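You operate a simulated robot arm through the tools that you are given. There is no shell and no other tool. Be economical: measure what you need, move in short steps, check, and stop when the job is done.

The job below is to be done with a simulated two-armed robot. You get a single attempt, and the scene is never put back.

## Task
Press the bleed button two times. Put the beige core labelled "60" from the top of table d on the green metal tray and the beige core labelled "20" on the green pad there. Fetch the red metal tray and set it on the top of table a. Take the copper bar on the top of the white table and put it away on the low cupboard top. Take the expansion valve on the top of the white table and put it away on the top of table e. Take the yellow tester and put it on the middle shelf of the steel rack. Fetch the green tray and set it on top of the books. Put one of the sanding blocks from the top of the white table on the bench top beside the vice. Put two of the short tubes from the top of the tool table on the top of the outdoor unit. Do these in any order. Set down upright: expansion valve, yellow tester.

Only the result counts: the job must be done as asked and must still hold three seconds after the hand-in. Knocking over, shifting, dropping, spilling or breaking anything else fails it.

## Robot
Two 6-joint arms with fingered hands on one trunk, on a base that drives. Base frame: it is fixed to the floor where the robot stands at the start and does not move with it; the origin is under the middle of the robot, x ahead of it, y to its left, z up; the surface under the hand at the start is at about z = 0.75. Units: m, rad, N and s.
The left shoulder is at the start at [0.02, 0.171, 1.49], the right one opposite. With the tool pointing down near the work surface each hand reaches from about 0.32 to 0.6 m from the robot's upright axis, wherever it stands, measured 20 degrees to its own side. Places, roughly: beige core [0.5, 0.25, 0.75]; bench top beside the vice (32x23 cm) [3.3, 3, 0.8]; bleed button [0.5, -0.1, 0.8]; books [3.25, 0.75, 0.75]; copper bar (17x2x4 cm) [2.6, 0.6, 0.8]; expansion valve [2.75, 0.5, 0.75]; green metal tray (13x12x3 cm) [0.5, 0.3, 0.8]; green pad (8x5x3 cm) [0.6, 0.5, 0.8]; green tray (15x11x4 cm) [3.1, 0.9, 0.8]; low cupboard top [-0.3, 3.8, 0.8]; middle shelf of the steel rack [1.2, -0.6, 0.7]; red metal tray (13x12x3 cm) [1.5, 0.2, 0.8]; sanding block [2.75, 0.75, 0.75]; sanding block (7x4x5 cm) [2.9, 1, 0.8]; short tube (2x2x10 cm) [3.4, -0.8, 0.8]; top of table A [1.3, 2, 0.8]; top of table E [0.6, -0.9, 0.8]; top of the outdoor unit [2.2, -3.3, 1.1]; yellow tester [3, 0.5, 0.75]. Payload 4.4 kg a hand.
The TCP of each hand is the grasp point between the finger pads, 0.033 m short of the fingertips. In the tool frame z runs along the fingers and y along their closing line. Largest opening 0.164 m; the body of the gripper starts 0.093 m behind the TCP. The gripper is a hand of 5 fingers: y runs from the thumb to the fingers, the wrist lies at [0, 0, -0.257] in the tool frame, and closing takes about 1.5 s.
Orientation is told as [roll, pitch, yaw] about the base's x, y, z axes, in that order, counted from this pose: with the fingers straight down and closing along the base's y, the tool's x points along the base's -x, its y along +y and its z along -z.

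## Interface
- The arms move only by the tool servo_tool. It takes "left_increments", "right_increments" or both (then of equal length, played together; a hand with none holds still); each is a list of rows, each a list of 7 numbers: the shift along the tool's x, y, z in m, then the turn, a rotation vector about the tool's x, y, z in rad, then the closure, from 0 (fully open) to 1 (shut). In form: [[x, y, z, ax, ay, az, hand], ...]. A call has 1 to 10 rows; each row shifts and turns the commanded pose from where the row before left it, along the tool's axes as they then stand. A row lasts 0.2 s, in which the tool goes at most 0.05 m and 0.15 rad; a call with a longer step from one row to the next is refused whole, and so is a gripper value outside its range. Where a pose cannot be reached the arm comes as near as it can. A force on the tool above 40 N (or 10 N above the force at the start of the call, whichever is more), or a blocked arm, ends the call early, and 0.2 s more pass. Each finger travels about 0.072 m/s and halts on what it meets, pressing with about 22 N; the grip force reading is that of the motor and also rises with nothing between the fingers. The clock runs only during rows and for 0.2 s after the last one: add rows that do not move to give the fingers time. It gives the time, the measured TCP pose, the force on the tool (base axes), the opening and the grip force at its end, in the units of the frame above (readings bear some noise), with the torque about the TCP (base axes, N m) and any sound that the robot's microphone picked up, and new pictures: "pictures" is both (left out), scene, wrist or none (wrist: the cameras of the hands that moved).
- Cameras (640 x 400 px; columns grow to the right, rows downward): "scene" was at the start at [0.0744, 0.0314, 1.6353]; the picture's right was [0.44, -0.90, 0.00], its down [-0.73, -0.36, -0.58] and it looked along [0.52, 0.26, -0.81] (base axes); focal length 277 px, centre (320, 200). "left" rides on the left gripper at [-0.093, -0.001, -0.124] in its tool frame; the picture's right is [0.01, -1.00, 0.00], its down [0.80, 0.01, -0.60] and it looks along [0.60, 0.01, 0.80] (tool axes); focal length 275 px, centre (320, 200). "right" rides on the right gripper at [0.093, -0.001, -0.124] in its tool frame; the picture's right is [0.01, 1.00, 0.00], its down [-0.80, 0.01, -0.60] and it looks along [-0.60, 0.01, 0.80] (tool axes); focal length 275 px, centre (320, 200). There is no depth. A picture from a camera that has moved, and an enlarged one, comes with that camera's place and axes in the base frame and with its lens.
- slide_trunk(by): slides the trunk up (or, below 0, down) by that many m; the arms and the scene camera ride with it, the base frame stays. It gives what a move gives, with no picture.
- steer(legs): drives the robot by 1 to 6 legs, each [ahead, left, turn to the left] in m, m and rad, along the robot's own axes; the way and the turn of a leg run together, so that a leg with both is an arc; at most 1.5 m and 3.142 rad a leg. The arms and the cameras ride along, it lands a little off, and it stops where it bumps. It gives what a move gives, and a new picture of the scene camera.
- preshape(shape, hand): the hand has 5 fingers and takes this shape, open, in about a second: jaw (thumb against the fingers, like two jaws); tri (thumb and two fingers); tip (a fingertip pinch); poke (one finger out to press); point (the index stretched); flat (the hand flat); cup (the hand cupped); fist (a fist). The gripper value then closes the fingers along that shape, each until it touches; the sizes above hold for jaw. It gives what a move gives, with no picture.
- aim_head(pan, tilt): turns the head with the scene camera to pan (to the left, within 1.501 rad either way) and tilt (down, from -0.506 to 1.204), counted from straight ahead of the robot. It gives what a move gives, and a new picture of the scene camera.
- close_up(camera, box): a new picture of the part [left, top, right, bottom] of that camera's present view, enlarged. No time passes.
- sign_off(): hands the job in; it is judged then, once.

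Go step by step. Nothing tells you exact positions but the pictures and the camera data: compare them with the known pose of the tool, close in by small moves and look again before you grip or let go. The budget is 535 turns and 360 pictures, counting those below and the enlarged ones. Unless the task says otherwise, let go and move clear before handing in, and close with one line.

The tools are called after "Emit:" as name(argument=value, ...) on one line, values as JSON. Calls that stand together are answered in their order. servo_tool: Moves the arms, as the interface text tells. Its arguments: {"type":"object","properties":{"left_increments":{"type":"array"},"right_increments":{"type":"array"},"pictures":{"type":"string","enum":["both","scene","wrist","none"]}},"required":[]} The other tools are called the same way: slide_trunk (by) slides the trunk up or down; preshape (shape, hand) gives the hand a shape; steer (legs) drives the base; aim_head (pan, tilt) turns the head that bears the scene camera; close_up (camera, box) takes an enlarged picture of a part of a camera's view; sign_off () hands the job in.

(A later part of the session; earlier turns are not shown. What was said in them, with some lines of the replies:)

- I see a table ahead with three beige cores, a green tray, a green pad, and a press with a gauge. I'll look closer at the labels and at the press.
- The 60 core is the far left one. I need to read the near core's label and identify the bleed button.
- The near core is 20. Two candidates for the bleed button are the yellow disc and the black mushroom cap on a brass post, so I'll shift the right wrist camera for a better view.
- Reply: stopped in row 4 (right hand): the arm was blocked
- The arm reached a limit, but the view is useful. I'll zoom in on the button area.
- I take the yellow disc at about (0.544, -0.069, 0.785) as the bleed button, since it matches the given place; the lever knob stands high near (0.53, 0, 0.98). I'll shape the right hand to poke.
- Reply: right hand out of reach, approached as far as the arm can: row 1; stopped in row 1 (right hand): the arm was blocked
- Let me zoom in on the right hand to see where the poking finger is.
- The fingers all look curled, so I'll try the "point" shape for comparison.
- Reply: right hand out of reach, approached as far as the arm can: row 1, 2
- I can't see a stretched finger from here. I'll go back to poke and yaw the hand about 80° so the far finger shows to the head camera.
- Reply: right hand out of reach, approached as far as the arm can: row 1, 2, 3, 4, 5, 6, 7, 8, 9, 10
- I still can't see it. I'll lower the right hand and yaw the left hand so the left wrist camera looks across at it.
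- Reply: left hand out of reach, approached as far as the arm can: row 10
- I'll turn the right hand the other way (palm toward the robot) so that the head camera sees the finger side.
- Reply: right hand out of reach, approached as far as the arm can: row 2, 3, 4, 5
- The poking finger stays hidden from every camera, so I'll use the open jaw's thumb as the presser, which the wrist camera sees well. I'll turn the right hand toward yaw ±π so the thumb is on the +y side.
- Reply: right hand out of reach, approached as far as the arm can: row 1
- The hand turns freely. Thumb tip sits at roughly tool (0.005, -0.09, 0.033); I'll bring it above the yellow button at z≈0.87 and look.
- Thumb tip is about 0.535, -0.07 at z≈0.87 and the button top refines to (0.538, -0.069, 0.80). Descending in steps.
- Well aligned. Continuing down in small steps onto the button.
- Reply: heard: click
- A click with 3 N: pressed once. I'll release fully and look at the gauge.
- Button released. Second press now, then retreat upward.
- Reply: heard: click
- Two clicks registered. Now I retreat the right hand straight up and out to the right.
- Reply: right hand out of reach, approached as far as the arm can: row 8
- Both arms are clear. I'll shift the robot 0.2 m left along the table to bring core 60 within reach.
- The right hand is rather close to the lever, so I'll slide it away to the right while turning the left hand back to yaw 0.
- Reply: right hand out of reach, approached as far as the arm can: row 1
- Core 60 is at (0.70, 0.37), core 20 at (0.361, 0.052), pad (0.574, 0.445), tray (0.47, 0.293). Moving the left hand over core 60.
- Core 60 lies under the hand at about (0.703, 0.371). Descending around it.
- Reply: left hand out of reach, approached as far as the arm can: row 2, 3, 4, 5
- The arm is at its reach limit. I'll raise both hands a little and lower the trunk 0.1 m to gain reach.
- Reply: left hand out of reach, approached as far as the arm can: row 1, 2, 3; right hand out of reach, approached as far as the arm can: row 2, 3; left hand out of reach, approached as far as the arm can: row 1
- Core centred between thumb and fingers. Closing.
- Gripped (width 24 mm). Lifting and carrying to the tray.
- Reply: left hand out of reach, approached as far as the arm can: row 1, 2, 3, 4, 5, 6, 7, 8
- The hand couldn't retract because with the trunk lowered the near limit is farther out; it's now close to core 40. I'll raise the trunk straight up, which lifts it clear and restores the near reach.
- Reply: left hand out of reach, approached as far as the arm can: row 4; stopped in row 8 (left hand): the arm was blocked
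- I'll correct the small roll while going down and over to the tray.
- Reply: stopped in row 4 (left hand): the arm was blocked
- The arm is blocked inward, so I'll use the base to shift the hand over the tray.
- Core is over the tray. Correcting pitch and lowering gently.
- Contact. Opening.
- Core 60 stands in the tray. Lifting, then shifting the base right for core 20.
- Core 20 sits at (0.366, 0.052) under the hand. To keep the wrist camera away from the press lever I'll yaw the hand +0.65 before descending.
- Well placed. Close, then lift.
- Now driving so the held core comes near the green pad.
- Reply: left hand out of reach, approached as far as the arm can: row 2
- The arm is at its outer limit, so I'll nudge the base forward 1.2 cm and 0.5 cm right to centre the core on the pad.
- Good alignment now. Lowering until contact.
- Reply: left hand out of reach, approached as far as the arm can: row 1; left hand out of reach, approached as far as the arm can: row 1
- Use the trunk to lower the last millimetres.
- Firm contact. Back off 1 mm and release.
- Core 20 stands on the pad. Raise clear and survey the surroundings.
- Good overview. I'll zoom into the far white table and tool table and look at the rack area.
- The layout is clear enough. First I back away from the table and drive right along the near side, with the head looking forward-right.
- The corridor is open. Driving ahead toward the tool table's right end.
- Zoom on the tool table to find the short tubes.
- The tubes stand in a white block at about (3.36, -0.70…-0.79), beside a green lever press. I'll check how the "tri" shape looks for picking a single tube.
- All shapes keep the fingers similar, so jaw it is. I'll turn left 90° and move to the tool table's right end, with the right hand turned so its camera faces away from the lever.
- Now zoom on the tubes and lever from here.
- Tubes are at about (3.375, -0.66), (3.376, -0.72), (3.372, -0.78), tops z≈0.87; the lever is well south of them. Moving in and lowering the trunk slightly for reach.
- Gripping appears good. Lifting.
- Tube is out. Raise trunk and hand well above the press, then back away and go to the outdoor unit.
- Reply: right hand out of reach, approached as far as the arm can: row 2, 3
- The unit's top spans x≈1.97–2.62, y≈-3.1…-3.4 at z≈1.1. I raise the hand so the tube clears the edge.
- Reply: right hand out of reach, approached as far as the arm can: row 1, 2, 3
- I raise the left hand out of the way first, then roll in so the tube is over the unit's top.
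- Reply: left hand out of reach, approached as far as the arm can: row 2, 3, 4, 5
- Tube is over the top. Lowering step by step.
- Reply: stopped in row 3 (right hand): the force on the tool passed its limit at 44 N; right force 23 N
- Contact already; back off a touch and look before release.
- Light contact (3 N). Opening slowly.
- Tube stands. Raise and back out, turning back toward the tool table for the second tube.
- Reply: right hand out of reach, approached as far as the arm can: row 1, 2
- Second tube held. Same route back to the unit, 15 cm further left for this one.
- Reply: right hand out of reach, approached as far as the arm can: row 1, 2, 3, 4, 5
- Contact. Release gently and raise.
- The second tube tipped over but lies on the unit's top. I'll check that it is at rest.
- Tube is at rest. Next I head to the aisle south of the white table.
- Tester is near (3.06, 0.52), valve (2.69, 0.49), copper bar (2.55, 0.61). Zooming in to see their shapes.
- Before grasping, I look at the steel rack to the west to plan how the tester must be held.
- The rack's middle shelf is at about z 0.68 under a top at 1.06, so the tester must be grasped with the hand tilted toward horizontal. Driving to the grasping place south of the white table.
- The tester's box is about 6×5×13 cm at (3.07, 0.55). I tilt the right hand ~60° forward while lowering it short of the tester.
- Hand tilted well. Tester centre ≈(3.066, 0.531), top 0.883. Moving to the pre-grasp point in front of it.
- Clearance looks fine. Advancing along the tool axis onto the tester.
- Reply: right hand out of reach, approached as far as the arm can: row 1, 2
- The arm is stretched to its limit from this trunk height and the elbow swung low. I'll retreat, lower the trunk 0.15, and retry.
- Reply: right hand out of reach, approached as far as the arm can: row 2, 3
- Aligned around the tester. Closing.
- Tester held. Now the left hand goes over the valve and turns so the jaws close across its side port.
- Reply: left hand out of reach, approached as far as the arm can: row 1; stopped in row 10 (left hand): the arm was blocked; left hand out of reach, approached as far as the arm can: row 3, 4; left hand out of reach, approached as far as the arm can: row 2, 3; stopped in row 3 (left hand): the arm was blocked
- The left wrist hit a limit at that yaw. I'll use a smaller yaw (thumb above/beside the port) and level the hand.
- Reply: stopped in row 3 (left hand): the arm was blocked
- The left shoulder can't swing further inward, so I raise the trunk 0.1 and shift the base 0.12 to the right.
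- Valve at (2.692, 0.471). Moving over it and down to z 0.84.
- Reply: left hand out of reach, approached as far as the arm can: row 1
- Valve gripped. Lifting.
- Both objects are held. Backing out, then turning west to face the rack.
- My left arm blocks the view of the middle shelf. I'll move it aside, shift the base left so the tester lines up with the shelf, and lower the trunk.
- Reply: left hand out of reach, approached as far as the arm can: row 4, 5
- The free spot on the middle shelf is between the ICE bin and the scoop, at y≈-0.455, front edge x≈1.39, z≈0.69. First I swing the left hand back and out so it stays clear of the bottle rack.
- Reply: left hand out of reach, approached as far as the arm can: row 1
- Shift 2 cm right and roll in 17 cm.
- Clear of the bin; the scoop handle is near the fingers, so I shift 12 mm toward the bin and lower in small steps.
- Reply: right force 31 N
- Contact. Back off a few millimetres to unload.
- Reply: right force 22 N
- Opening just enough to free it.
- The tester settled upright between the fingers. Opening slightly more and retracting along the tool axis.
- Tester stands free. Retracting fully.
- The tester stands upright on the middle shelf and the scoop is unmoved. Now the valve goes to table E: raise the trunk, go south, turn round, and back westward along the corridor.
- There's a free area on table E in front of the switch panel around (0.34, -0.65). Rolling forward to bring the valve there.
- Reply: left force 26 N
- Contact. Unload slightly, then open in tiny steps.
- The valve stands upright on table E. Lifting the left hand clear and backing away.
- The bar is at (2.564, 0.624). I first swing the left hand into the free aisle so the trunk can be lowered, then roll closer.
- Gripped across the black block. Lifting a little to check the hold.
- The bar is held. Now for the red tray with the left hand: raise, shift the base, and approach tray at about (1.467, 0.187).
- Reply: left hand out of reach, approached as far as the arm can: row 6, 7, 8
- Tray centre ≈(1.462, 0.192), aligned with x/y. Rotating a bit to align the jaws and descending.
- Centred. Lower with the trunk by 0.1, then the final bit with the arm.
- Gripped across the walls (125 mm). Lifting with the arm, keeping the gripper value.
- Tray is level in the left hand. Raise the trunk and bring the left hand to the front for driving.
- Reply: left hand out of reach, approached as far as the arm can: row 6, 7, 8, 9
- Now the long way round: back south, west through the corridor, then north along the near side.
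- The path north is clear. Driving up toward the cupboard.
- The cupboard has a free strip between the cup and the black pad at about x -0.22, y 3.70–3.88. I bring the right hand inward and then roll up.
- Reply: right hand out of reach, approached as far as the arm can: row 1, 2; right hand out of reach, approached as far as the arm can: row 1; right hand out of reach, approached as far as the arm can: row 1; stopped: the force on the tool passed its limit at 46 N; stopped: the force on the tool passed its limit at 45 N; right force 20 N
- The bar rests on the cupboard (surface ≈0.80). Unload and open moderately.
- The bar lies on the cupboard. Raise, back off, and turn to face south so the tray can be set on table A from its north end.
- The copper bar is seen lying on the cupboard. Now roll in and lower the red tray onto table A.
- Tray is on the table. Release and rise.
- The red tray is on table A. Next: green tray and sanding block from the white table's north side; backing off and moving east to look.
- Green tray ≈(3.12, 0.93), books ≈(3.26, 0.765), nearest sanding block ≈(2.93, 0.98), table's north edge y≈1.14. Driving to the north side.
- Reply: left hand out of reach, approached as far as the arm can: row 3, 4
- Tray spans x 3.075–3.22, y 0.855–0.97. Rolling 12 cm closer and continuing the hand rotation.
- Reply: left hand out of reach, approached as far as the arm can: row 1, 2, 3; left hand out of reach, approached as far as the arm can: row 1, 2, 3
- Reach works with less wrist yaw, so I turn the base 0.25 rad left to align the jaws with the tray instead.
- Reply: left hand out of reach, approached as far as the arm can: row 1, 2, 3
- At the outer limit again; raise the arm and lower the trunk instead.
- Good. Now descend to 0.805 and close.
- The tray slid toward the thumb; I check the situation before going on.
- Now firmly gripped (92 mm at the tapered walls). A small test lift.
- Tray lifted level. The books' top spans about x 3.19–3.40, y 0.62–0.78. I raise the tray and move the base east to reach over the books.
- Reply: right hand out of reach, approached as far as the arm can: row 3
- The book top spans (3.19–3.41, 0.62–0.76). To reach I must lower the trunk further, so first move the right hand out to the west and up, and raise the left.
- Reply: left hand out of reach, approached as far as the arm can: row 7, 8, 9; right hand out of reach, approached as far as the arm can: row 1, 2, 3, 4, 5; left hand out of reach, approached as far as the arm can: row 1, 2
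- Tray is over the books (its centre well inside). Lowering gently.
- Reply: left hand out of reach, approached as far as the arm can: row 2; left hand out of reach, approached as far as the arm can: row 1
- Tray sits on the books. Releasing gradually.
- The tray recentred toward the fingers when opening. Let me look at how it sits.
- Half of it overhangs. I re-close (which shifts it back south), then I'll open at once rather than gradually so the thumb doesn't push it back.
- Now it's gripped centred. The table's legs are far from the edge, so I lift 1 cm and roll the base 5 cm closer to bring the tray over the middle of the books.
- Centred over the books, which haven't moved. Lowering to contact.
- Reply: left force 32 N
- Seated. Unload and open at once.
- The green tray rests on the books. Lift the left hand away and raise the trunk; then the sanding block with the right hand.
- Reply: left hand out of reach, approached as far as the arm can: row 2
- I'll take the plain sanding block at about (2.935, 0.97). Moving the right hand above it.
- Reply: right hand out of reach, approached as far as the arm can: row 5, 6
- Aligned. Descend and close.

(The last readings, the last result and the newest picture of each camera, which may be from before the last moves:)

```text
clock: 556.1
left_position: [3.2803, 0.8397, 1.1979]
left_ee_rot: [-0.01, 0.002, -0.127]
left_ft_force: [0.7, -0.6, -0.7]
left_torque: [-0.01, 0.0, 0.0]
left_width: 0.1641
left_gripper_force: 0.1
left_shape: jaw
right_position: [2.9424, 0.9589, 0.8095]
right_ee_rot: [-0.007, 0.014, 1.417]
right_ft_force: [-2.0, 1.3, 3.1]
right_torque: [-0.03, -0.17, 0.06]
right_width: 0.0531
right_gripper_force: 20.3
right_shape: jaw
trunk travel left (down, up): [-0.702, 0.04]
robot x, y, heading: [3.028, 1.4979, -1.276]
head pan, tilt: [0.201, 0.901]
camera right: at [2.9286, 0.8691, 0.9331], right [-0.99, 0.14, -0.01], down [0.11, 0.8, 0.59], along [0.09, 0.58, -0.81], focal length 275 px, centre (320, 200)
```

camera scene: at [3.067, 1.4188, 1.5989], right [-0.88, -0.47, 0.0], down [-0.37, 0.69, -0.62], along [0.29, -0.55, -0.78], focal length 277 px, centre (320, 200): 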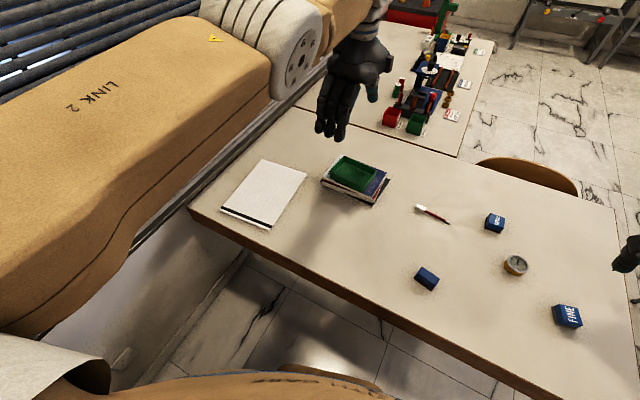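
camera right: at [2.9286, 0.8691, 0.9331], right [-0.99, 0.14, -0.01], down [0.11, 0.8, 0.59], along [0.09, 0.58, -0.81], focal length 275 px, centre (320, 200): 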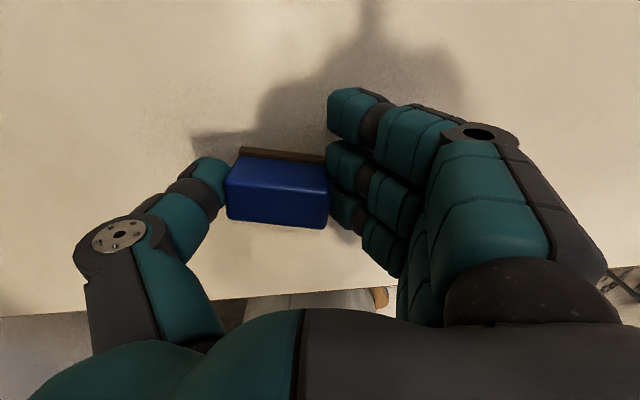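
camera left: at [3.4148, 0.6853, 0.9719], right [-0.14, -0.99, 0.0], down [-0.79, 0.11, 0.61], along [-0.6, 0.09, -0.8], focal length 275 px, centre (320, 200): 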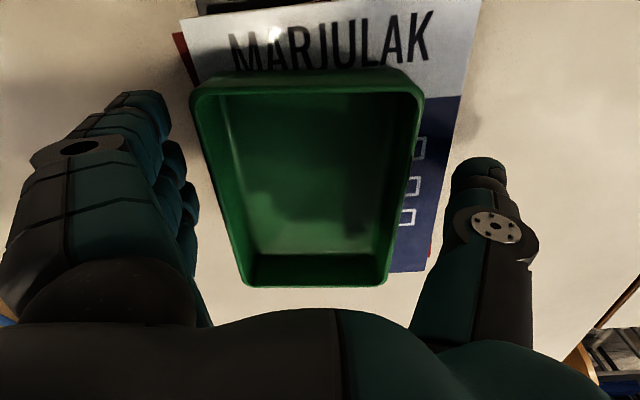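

Block gripped. Lifting, then driving out west, north, and turning to face the vice bench.

Emit:
servo_tool(right_increments=[[0, 0, -0.02, 0, 0, 0, 0.8], [0, 0, -0.04, 0, 0, 0, 0.8], [0, 0, -0.04, 0, 0, 0, 0.8], [0, 0, -0.04, 0, 0, 0, 0.8], [0, 0, -0.04, 0, 0, 0, 0.8]], pictures="none")

Emit:
steer(legs=[[-0.238, -0.795, 0], [-1.389, 0.416, 0], [0, 0, 1.28]])

Emit:
aim_head(pan=0, tilt=0.7)

```text
clock: 557.3
left_position: [3.2798, 0.839, 1.1976]
left_ee_rot: [-0.012, 0.001, -0.128]
left_ft_force: [0.6, -0.1, 0.1]
left_torque: [0.0, 0.01, -0.01]
left_width: 0.1643
left_gripper_force: 0.1
left_shape: jaw
right_position: [2.9362, 0.9639, 0.9877]
right_ee_rot: [-0.007, 0.012, 1.418]
right_ft_force: [-1.2, 0.1, -1.5]
right_torque: [-0.02, 0.01, -0.01]
right_width: 0.0531
right_gripper_force: 21.9
right_shape: jaw
trunk travel left (down, up): [-0.702, 0.04]
robot x, y, heading: [3.0312, 1.495, -1.274]
head pan, tilt: [0.201, 0.901]
```

```text
clock: 571.7
left_position: [2.9169, 2.9648, 1.1978]
left_ee_rot: [-0.011, 0.002, 1.075]
left_ft_force: [0.9, 0.1, -0.8]
left_torque: [-0.05, 0.01, -0.01]
left_width: 0.1638
left_gripper_force: 0.0
left_shape: jaw
right_position: [2.6778, 2.6899, 0.9879]
right_ee_rot: [-0.006, 0.015, 2.62]
right_ft_force: [-0.3, -0.7, -0.8]
right_torque: [-0.04, 0.0, 0.01]
right_width: 0.0531
right_gripper_force: 21.7
right_shape: jaw
trunk travel left (down, up): [-0.702, 0.04]
robot x, y, heading: [2.216, 2.968, -0.071]
head pan, tilt: [0.201, 0.901]
camera scene: at [2.2987, 2.9754, 1.5989], right [0.12, -0.99, 0.0], down [-0.78, -0.1, -0.62], along [0.62, 0.08, -0.78], focal length 277 px, centre (320, 200)
```

scene: 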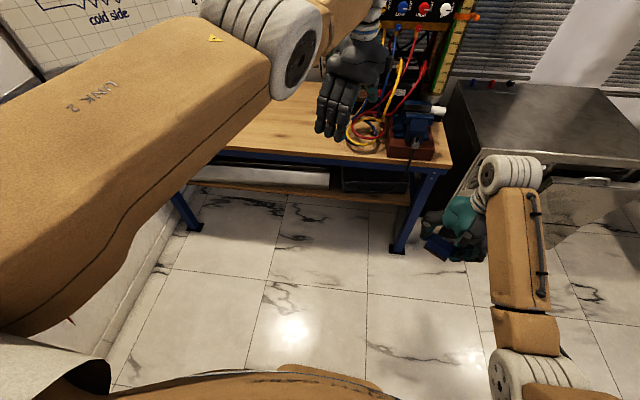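

```text
clock: 572.4
left_position: [2.9161, 2.9652, 1.1979]
left_ee_rot: [-0.012, 0.001, 1.074]
left_ft_force: [0.4, 0.7, 1.2]
left_torque: [-0.02, -0.03, 0.01]
left_width: 0.1638
left_gripper_force: 0.0
left_shape: jaw
right_position: [2.6785, 2.6897, 0.9867]
right_ee_rot: [-0.006, 0.015, 2.62]
right_ft_force: [-0.5, -0.7, -0.9]
right_torque: [-0.02, 0.02, 0.01]
right_width: 0.053
right_gripper_force: 22.0
right_shape: jaw
trunk travel left (down, up): [-0.702, 0.04]
robot x, y, heading: [2.2183, 2.966, -0.07]
head pan, tilt: [0.0, 0.7]
camera scene: at [2.3084, 2.9594, 1.615], right [-0.08, -1.0, 0.0], down [-0.64, 0.05, -0.76], along [0.76, -0.06, -0.65], focal length 277 px, centre (320, 200)
```

scene: 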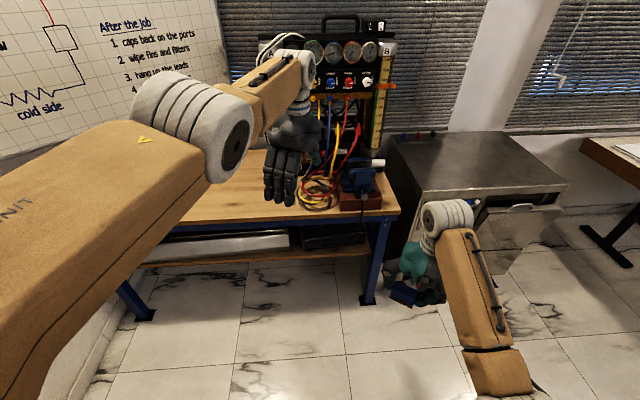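

The free area beside the vice is around (3.3, 3.05), left of the hoses. I first pull the left hand back out of the way, then drive in.

Emit:
servo_tool(left_increments=[[-0.03, 0.034, 0, 0, 0, 0, 0], [-0.03, 0.034, 0, 0, 0, 0, 0], [-0.03, 0.034, 0, 0, 0, 0, 0], [-0.03, 0.034, 0, 0, 0, 0, 0], [-0.03, 0.034, 0, 0, 0, 0, 0], [-0.03, 0.034, 0, 0, 0, 0, 0], [-0.03, 0.034, 0, 0, 0, 0, 0], [-0.03, 0.034, 0, 0, 0, 0, 0]], pictures="none")

Emit:
steer(legs=[[0.3, 0.36, 0.07]])

Emit:
aim_head(pan=-0.3, tilt=0.8)

```text
clock: 574.2
left_position: [2.9507, 3.286, 1.1901]
left_ee_rot: [-0.009, 0.006, 1.074]
left_ft_force: [-0.1, 0.1, 0.6]
left_torque: [-0.05, -0.03, -0.03]
left_width: 0.1639
left_gripper_force: 0.0
left_shape: jaw
left hand out of reach, approached as far as the arm can: row 1, 2, 3, 4, 5, 6, 7, 8
right_position: [2.6805, 2.691, 0.9879]
right_ee_rot: [-0.004, 0.017, 2.62]
right_ft_force: [-0.2, 0.3, 0.1]
right_torque: [-0.05, 0.0, 0.01]
right_width: 0.0528
right_gripper_force: 22.0
right_shape: jaw
trunk travel left (down, up): [-0.702, 0.04]
robot x, y, heading: [2.2141, 2.9674, -0.078]
head pan, tilt: [0.0, 0.7]
```

```text
clock: 577.0
left_position: [3.239, 3.6847, 1.1908]
left_ee_rot: [-0.007, 0.005, 1.15]
left_ft_force: [-0.5, -0.7, 0.1]
left_torque: [0.01, 0.02, -0.03]
left_width: 0.1639
left_gripper_force: 0.1
left_shape: jaw
right_position: [3.0117, 3.0699, 0.9881]
right_ee_rot: [-0.005, 0.013, 2.696]
right_ft_force: [0.5, -0.5, -1.4]
right_torque: [-0.03, 0.04, 0.01]
right_width: 0.0532
right_gripper_force: 22.5
right_shape: jaw
trunk travel left (down, up): [-0.702, 0.04]
robot x, y, heading: [2.5266, 3.3136, 0.002]
head pan, tilt: [0.0, 0.7]
camera scene: at [2.623, 3.3129, 1.615], right [0.0, -1.0, 0.0], down [-0.64, 0.0, -0.76], along [0.76, 0.0, -0.64], focal length 277 px, centre (320, 200)
```

scene: 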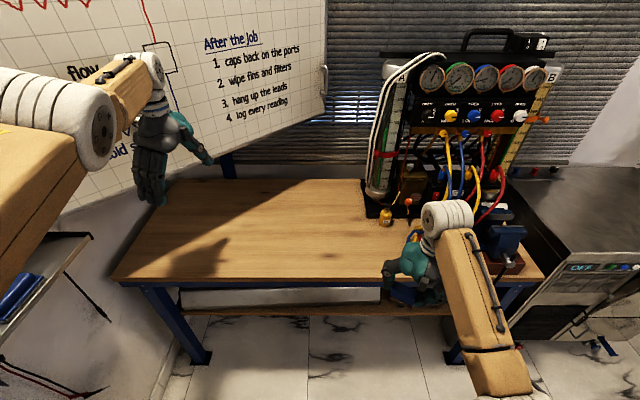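

```text
clock: 577.8
left_position: [3.2387, 3.6837, 1.191]
left_ee_rot: [-0.006, 0.004, 1.151]
left_ft_force: [-0.5, -0.1, -0.6]
left_torque: [0.01, -0.01, 0.01]
left_width: 0.1639
left_gripper_force: 0.0
left_shape: jaw
right_position: [3.0114, 3.071, 0.9866]
right_ee_rot: [-0.007, 0.013, 2.695]
right_ft_force: [-0.6, 0.2, -0.7]
right_torque: [-0.05, 0.03, 0.01]
right_width: 0.0529
right_gripper_force: 22.1
right_shape: jaw
trunk travel left (down, up): [-0.702, 0.04]
robot x, y, heading: [2.5288, 3.3144, -0.006]
head pan, tilt: [-0.3, 0.799]
camera scene: at [2.6145, 3.2883, 1.6068], right [-0.3, -0.95, 0.0], down [-0.68, 0.21, -0.7], along [0.67, -0.21, -0.72], focal length 277 px, centre (320, 200)
```

scene: 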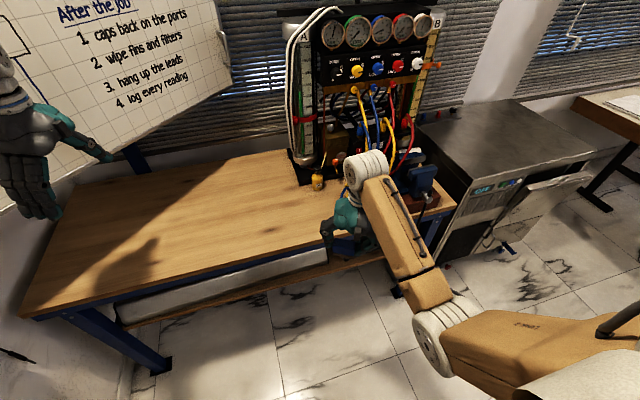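

The left hand is close to the whiteboard, so I bring it back in front of the robot before going on.

Emit:
servo_tool(left_increments=[[0.041, 0, 0, 0, 0, 0, 0], [0.041, 0, 0, 0, 0, 0, 0], [0.041, 0, 0, 0, 0, 0, 0], [0.041, 0, 0, 0, 0, 0, 0], [0.041, 0, 0, 0, 0, 0, 0], [0.041, 0, 0, 0, 0, 0, 0]], right_increments=[[-0.03, 0, 0, 0, 0, 0, 0.8], [-0.03, 0, 0, 0, 0, 0, 0.8], [-0.03, 0, 0, 0, 0, 0, 0.8], [-0.03, 0, 0, 0, 0, 0, 0.8], [0, 0, 0, 0, 0, 0, 0.8], [0, 0, 0, 0, 0, 0, 0.8]], pictures="scene")

```text
clock: 579.2
left_position: [3.2447, 3.4605, 1.1903]
left_ee_rot: [-0.003, 0.003, 1.151]
left_ft_force: [-0.5, -0.1, 0.5]
left_torque: [0.01, 0.01, -0.03]
left_width: 0.1638
left_gripper_force: 0.1
left_shape: jaw
left hand out of reach, approached as far as the arm can: row 1, 2, 3, 4, 5, 6
right_position: [2.9106, 3.1189, 0.965]
right_ee_rot: [-0.003, 0.018, 2.694]
right_ft_force: [0.0, -0.3, -1.1]
right_torque: [0.01, 0.0, 0.01]
right_width: 0.0529
right_gripper_force: 22.2
right_shape: jaw
right hand out of reach, approached as far as the arm can: row 1, 2, 3
trunk travel left (down, up): [-0.702, 0.04]
robot x, y, heading: [2.5306, 3.3095, -0.001]
head pan, tilt: [-0.3, 0.799]
camera scene: at [2.6136, 3.287, 1.6068], right [-0.3, -0.95, 0.0], down [-0.68, 0.21, -0.7], along [0.67, -0.21, -0.72], focal length 277 px, centre (320, 200)
```

scene: 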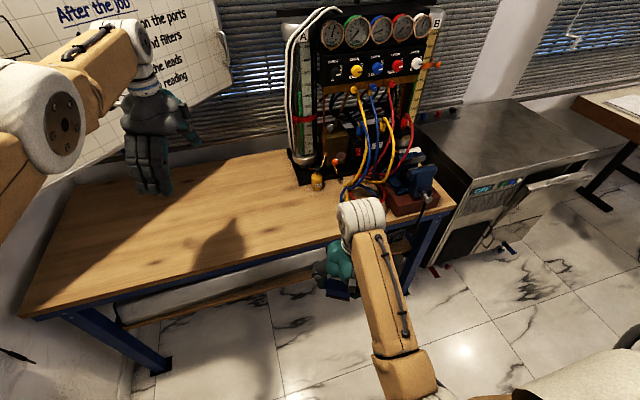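

Emit:
steer(legs=[[0.2, -0.12, 0]])

Emit:
slide_trunk(by=-0.06)

Emit:
servo_tool(right_increments=[[0.03, -0.02, 0, 0, 0, 0, 0.8], [0.03, -0.02, 0, 0, 0, 0, 0.8], [0.03, -0.025, 0, 0, 0, 0, 0.8], [0.03, -0.025, 0, 0, 0, 0, 0.8]], pictures="both")

```text
clock: 581.0
left_position: [3.4522, 3.3371, 1.1891]
left_ee_rot: [-0.003, 0.007, 1.148]
left_ft_force: [0.6, 0.0, 0.8]
left_torque: [0.01, 0.04, -0.01]
left_width: 0.1641
left_gripper_force: 0.0
left_shape: jaw
right_position: [3.1159, 2.9966, 0.963]
right_ee_rot: [-0.001, 0.015, 2.692]
right_ft_force: [0.0, 0.5, -1.9]
right_torque: [0.0, 0.01, 0.01]
right_width: 0.0533
right_gripper_force: 21.6
right_shape: jaw
trunk travel left (down, up): [-0.702, 0.04]
robot x, y, heading: [2.7337, 3.1917, -0.001]
head pan, tilt: [-0.3, 0.799]
camera scene: at [2.8207, 3.1648, 1.6067], right [-0.3, -0.95, 0.0], down [-0.68, 0.21, -0.7], along [0.66, -0.21, -0.72], focal length 277 px, centre (320, 200)
```

scene: 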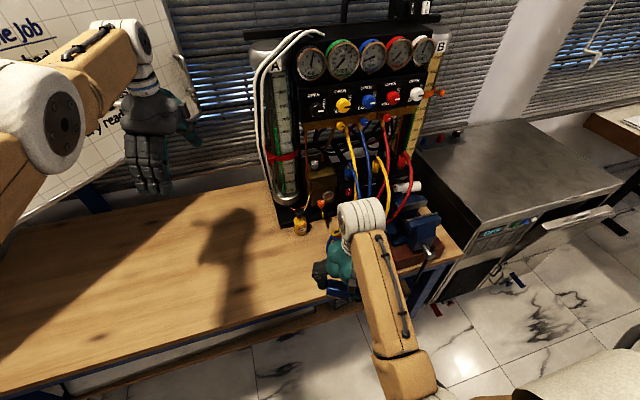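

```text
clock: 582.0
left_position: [3.4511, 3.3362, 1.1297]
left_ee_rot: [-0.004, 0.005, 1.146]
left_ft_force: [0.2, 0.9, 0.3]
left_torque: [-0.03, 0.01, 0.04]
left_width: 0.1637
left_gripper_force: 0.2
left_shape: jaw
right_position: [3.1163, 2.9948, 0.9026]
right_ee_rot: [-0.003, 0.019, 2.69]
right_ft_force: [0.0, 0.1, -1.7]
right_torque: [-0.05, -0.01, 0.0]
right_width: 0.0528
right_gripper_force: 21.5
right_shape: jaw
trunk travel left (down, up): [-0.642, 0.1]
robot x, y, heading: [2.7331, 3.1922, -0.004]
head pan, tilt: [-0.3, 0.799]
```

```text
clock: 583.0
left_position: [3.4535, 3.3375, 1.1294]
left_ee_rot: [0.0, 0.007, 1.146]
left_ft_force: [-0.8, -0.1, 1.0]
left_torque: [0.0, 0.06, -0.04]
left_width: 0.1638
left_gripper_force: 0.1
left_shape: jaw
right_position: [3.2639, 3.0258, 0.9051]
right_ee_rot: [0.0, 0.016, 2.69]
right_ft_force: [-0.1, 0.7, -1.7]
right_torque: [-0.04, 0.0, -0.02]
right_width: 0.053
right_gripper_force: 22.1
right_shape: jaw
trunk travel left (down, up): [-0.642, 0.1]
robot x, y, heading: [2.736, 3.1887, -0.003]
head pan, tilt: [-0.3, 0.799]
camera scene: at [2.8219, 3.1655, 1.5467], right [-0.3, -0.95, 0.0], down [-0.69, 0.21, -0.7], along [0.66, -0.21, -0.72], focal length 277 px, centre (320, 200)
camera right: at [3.3463, 2.9863, 1.0288], right [-0.42, -0.91, 0.0], down [-0.73, 0.34, 0.59], along [-0.53, 0.25, -0.81], focal length 275 px, centre (320, 200)
```

scene: 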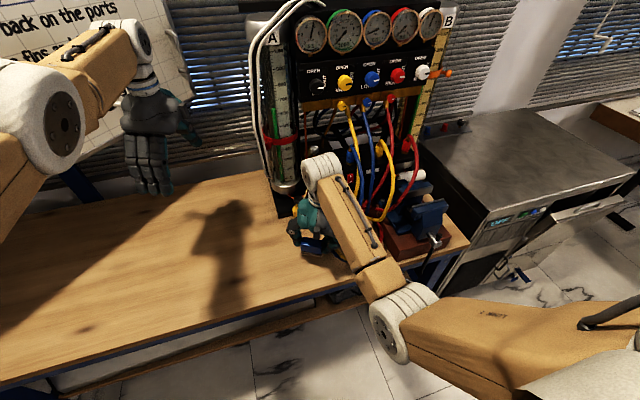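
right: 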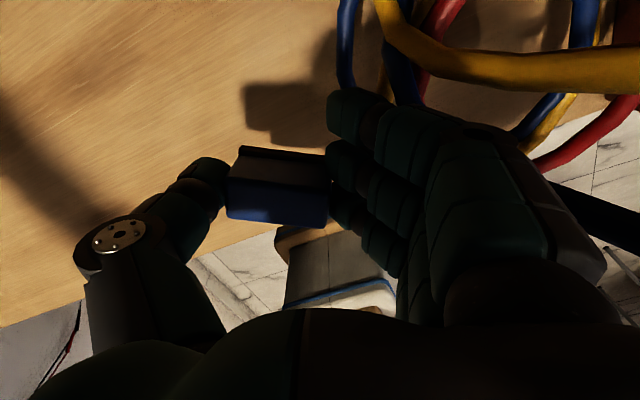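

The fingers are near the hoses, so I shift 6 cm north before lowering.

Emit:
servo_tool(right_increments=[[-0.013, -0.027, 0, 0, 0, 0, 0.8], [-0.013, -0.027, 0, 0, 0, 0, 0.8], [0, 0, 0.02, 0, 0, 0, 0.8]], pictures="wrist")

```text
clock: 583.8
left_position: [3.4532, 3.3374, 1.1294]
left_ee_rot: [-0.002, 0.006, 1.148]
left_ft_force: [-0.6, 0.1, 0.4]
left_torque: [0.03, 0.0, -0.02]
left_width: 0.1638
left_gripper_force: 0.1
left_shape: jaw
right_position: [3.2657, 3.0828, 0.8843]
right_ee_rot: [-0.001, 0.017, 2.691]
right_ft_force: [0.3, 0.0, -1.1]
right_torque: [0.0, 0.05, -0.04]
right_width: 0.053
right_gripper_force: 21.7
right_shape: jaw
trunk travel left (down, up): [-0.642, 0.1]
robot x, y, heading: [2.7346, 3.1866, 0.0]
head pan, tilt: [-0.3, 0.799]
camera right: at [3.3477, 3.0447, 1.0092], right [-0.42, -0.91, 0.0], down [-0.73, 0.34, 0.59], along [-0.53, 0.25, -0.81], focal length 275 px, centre (320, 200)
```

right: 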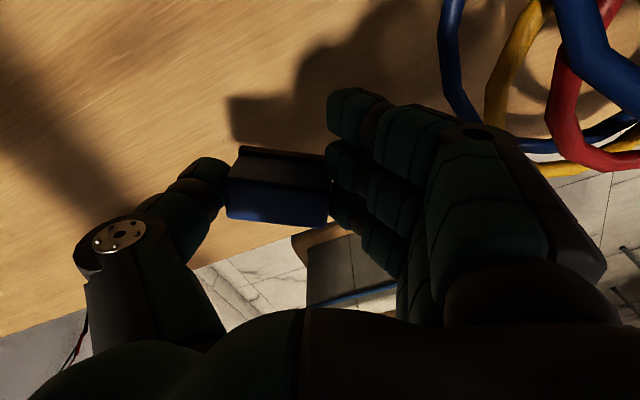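

Emit:
servo_tool(right_increments=[[0, 0, 0.015, 0, 0, 0, 0.8], [0, 0, 0.01, 0, 0, 0, 0.8]], pictures="none")

Emit:
servo_tool(right_increments=[[0, 0, 0.006, 0, 0, 0, 0.8]], pictures="none")

Emit:
servo_tool(right_increments=[[0, 0, 0.006, 0, 0, 0, 0.8]], pictures="none")

```text
clock: 584.4
left_position: [3.4519, 3.3382, 1.1302]
left_ee_rot: [-0.003, 0.005, 1.149]
left_ft_force: [0.5, 0.8, 0.0]
left_torque: [-0.02, 0.0, -0.03]
left_width: 0.164
left_gripper_force: 0.0
left_shape: jaw
right_position: [3.2667, 3.0848, 0.8582]
right_ee_rot: [-0.002, 0.015, 2.692]
right_ft_force: [0.1, 0.0, -1.1]
right_torque: [0.0, 0.0, -0.02]
right_width: 0.0529
right_gripper_force: 22.3
right_shape: jaw
trunk travel left (down, up): [-0.642, 0.1]
robot x, y, heading: [2.7357, 3.1869, -0.0]
head pan, tilt: [-0.3, 0.799]
```

```text
clock: 584.8
left_position: [3.4512, 3.3367, 1.1289]
left_ee_rot: [-0.003, 0.006, 1.149]
left_ft_force: [0.9, -0.8, 0.3]
left_torque: [-0.01, -0.02, -0.02]
left_width: 0.1637
left_gripper_force: 0.0
left_shape: jaw
right_position: [3.2651, 3.0837, 0.8543]
right_ee_rot: [-0.002, 0.016, 2.691]
right_ft_force: [-0.3, -0.2, -1.7]
right_torque: [0.0, -0.01, -0.02]
right_width: 0.0529
right_gripper_force: 22.1
right_shape: jaw
trunk travel left (down, up): [-0.642, 0.1]
robot x, y, heading: [2.7323, 3.191, -0.006]
head pan, tilt: [-0.3, 0.799]
```

```text
clock: 585.2
left_position: [3.4517, 3.3371, 1.1306]
left_ee_rot: [-0.005, 0.006, 1.148]
left_ft_force: [1.0, 0.2, -0.5]
left_torque: [0.01, 0.0, 0.01]
left_width: 0.1638
left_gripper_force: 0.0
left_shape: jaw
right_position: [3.2648, 3.0835, 0.8497]
right_ee_rot: [-0.004, 0.017, 2.692]
right_ft_force: [-0.5, -0.2, -0.7]
right_torque: [-0.04, 0.03, 0.01]
right_width: 0.0531
right_gripper_force: 21.9
right_shape: jaw
trunk travel left (down, up): [-0.642, 0.1]
robot x, y, heading: [2.732, 3.1891, -0.004]
head pan, tilt: [-0.3, 0.799]
```

Emit:
servo_tool(right_increments=[[0, 0, 0.006, 0, 0, 0, 0.8], [0, 0, 0.004, 0, 0, 0, 0.8]], pictures="none")

Emit:
servo_tool(right_increments=[[0, 0, 0.005, 0, 0, 0, 0.8]], pictures="none")

Emit:
servo_tool(right_increments=[[0, 0, 0.005, 0, 0, 0, 0.8]], pictures="wrist")

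```text
clock: 585.8
left_position: [3.4501, 3.3372, 1.1314]
left_ee_rot: [-0.005, 0.006, 1.147]
left_ft_force: [0.0, 0.9, -0.3]
left_torque: [-0.03, 0.01, -0.01]
left_width: 0.1641
left_gripper_force: 0.0
left_shape: jaw
right_position: [3.2637, 3.0837, 0.8426]
right_ee_rot: [-0.005, 0.021, 2.693]
right_ft_force: [-5.4, -2.3, 23.1]
right_torque: [0.87, -0.24, 0.17]
right_width: 0.052
right_gripper_force: 22.5
right_shape: jaw
trunk travel left (down, up): [-0.642, 0.1]
robot x, y, heading: [2.7346, 3.1956, -0.008]
head pan, tilt: [-0.3, 0.799]
```

```text
clock: 586.2
left_position: [3.4512, 3.337, 1.1305]
left_ee_rot: [-0.003, 0.004, 1.148]
left_ft_force: [0.6, -1.1, -0.4]
left_torque: [0.03, 0.01, -0.01]
left_width: 0.1637
left_gripper_force: 0.1
left_shape: jaw
right_position: [3.2627, 3.0834, 0.8366]
right_ee_rot: [-0.003, 0.019, 2.692]
right_ft_force: [-2.8, -2.3, 28.6]
right_torque: [0.8, 0.42, 0.33]
right_width: 0.052
right_gripper_force: 22.4
right_shape: jaw
trunk travel left (down, up): [-0.642, 0.1]
robot x, y, heading: [2.7327, 3.1894, -0.001]
head pan, tilt: [-0.3, 0.799]
```

```text
clock: 586.6
left_position: [3.4499, 3.3379, 1.1304]
left_ee_rot: [-0.003, 0.005, 1.147]
left_ft_force: [0.8, 0.6, -0.7]
left_torque: [-0.02, 0.04, 0.0]
left_width: 0.1638
left_gripper_force: 0.0
left_shape: jaw
right_position: [3.2657, 3.0838, 0.8354]
right_ee_rot: [-0.006, 0.025, 2.695]
right_ft_force: [-7.3, -1.6, 24.3]
right_torque: [0.44, 0.28, 0.18]
right_width: 0.0518
right_gripper_force: 21.6
right_shape: jaw
trunk travel left (down, up): [-0.642, 0.1]
robot x, y, heading: [2.7351, 3.1917, 0.001]
head pan, tilt: [-0.3, 0.799]
stopped in row 1 (right hand): the force on the tool passed its limit at 42 N (the readings are from after the stop); the commanded pose is now the measured one
camera right: at [3.3474, 3.0455, 0.9608], right [-0.42, -0.91, -0.01], down [-0.74, 0.34, 0.58], along [-0.52, 0.25, -0.81], focal length 275 px, centre (320, 200)
```

right: 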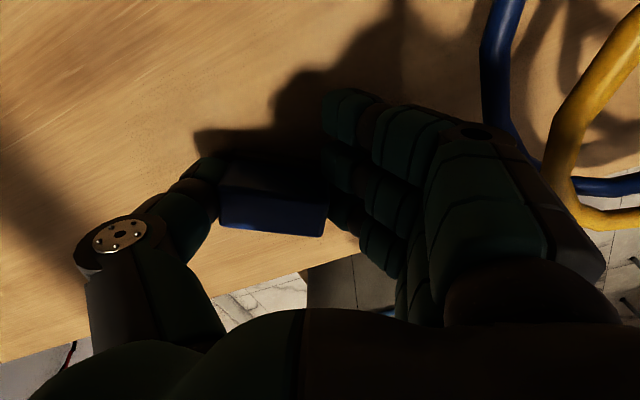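

The block is on the bench. Unload and release.

Emit:
servo_tool(right_increments=[[0, 0, -0.003, 0, 0, 0, 0.8], [0, 0, 0, 0, 0, 0, 0.2], [0, 0, 0, 0, 0, 0, 0.2], [0, 0, 0, 0, 0, 0, 0.2], [0, 0, 0, 0, 0, 0, 0.2], [0, 0, -0.03, 0, 0, 0, 0.2], [0, 0, -0.04, 0, 0, 0, 0.2], [0, 0, -0.04, 0, 0, 0, 0.2]], pictures="both")

```text
clock: 588.4
left_position: [3.4523, 3.3383, 1.1307]
left_ee_rot: [-0.005, 0.005, 1.148]
left_ft_force: [0.5, 0.6, -0.1]
left_torque: [0.0, -0.03, 0.01]
left_width: 0.1641
left_gripper_force: 0.1
left_shape: jaw
right_position: [3.2613, 3.0857, 0.9468]
right_ee_rot: [-0.006, 0.023, 2.694]
right_ft_force: [-1.1, 0.3, -0.7]
right_torque: [0.01, 0.0, -0.05]
right_width: 0.1308
right_gripper_force: 0.0
right_shape: jaw
trunk travel left (down, up): [-0.642, 0.1]
robot x, y, heading: [2.733, 3.1898, -0.007]
head pan, tilt: [-0.3, 0.799]
camera scene: at [2.8203, 3.1657, 1.5468], right [-0.3, -0.95, 0.0], down [-0.68, 0.21, -0.7], along [0.66, -0.21, -0.72], focal length 277 px, centre (320, 200)
camera right: at [3.3434, 3.0478, 1.0713], right [-0.42, -0.91, 0.0], down [-0.74, 0.34, 0.58], along [-0.53, 0.25, -0.81], focal length 275 px, centre (320, 200)
```

scene: 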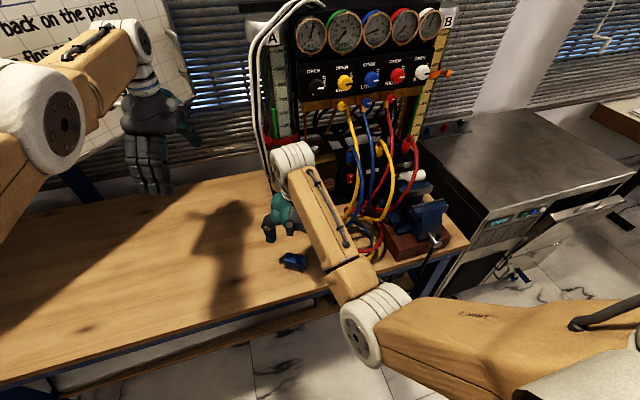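
right: 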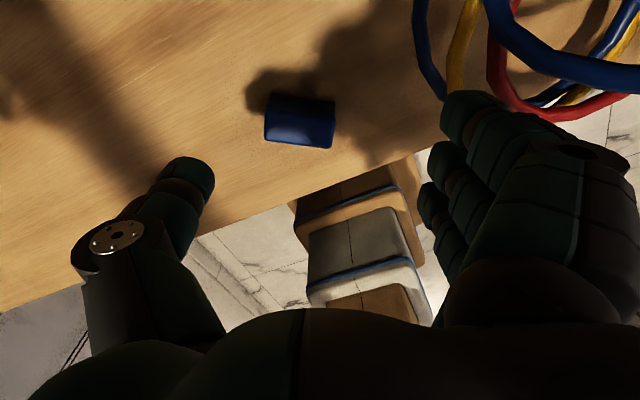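

Emit:
close_up(camera="scene", box=[240, 120, 480, 300])

```text
2.22 times, centred on (360, 210) of scene
camera zoom: at [2.8203, 3.1657, 1.5468], right [-0.3, -0.95, 0.0], down [-0.68, 0.21, -0.7], along [0.66, -0.21, -0.72], focal length 615 px, centre (231, 178)
```

zoom: 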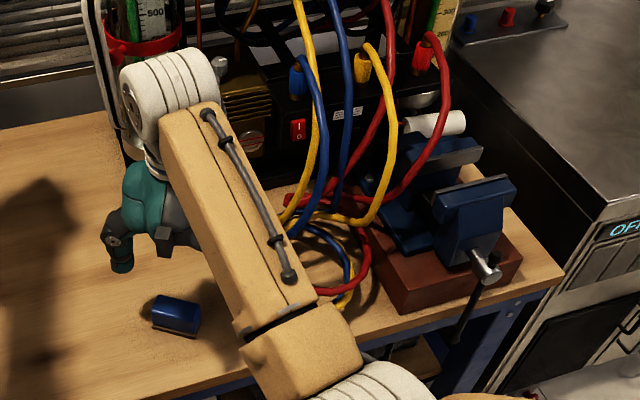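

The sanding block rests beside the vice, clear of the hoses. Raising the hand and backing away.

Emit:
servo_tool(right_increments=[[0, 0, -0.03, 0, 0, 0, 0.2], [0, 0, -0.03, 0, 0, 0, 0.2]], pictures="none")

Emit:
steer(legs=[[-0.4, 0, 0]])

Emit:
close_up(camera="scene", box=[200, 80, 480, 260])

```text
clock: 589.0
left_position: [3.4519, 3.3364, 1.1299]
left_ee_rot: [-0.002, 0.005, 1.146]
left_ft_force: [0.2, 0.1, -0.1]
left_torque: [-0.01, 0.02, 0.0]
left_width: 0.1638
left_gripper_force: 0.0
left_shape: jaw
right_position: [3.2779, 3.0917, 0.976]
right_ee_rot: [-0.005, 0.024, 2.691]
right_ft_force: [0.3, -0.8, 0.5]
right_torque: [-0.03, -0.02, 0.04]
right_width: 0.1308
right_gripper_force: 0.0
right_shape: jaw
right hand out of reach, approached as far as the arm can: row 1, 2
trunk travel left (down, up): [-0.642, 0.1]
robot x, y, heading: [2.7353, 3.1913, -0.005]
head pan, tilt: [-0.3, 0.799]
```

```text
clock: 591.5
left_position: [3.0463, 3.3402, 1.1301]
left_ee_rot: [-0.002, 0.003, 1.15]
left_ft_force: [-0.8, 0.2, 0.9]
left_torque: [0.03, 0.0, -0.03]
left_width: 0.1642
left_gripper_force: 0.0
left_shape: jaw
right_position: [2.872, 3.0943, 0.9758]
right_ee_rot: [-0.007, 0.025, 2.694]
right_ft_force: [0.4, -1.0, 0.6]
right_torque: [-0.01, -0.01, 0.02]
right_width: 0.1309
right_gripper_force: 0.0
right_shape: jaw
trunk travel left (down, up): [-0.642, 0.1]
robot x, y, heading: [2.3287, 3.1925, -0.004]
head pan, tilt: [-0.3, 0.799]
camera scene: at [2.4147, 3.1667, 1.5468], right [-0.3, -0.95, 0.0], down [-0.68, 0.21, -0.7], along [0.67, -0.21, -0.72], focal length 277 px, centre (320, 200)
```

scene: 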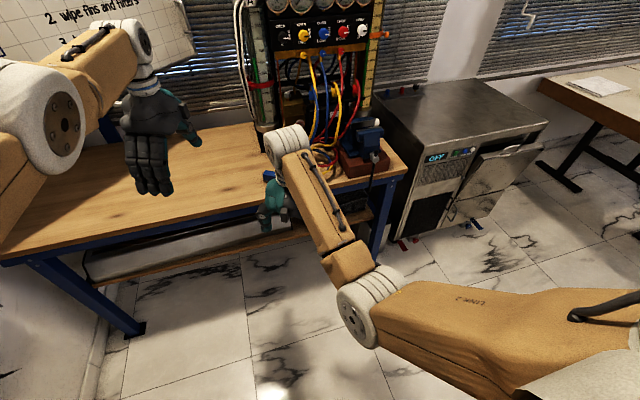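

```text
2.22 times, centred on (340, 170) of scene
camera zoom: at [2.4147, 3.1667, 1.5468], right [-0.3, -0.95, 0.0], down [-0.68, 0.21, -0.7], along [0.67, -0.21, -0.72], focal length 615 px, centre (276, 267)
```

zoom: 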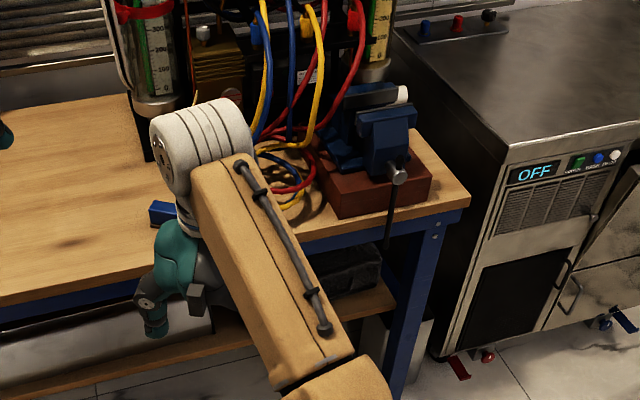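

Every item on the list is placed, both hands are empty and the robot stands clear. Handing in.

Emit:
sign_off()

```text
The job is handed in.
```

The whole list is done and handed in, with both hands empty and the robot clear. I did not check every placement again at the end. The second short tube tipped over when I let go and lies on its side on top of the outdoor unit, where it was at rest.
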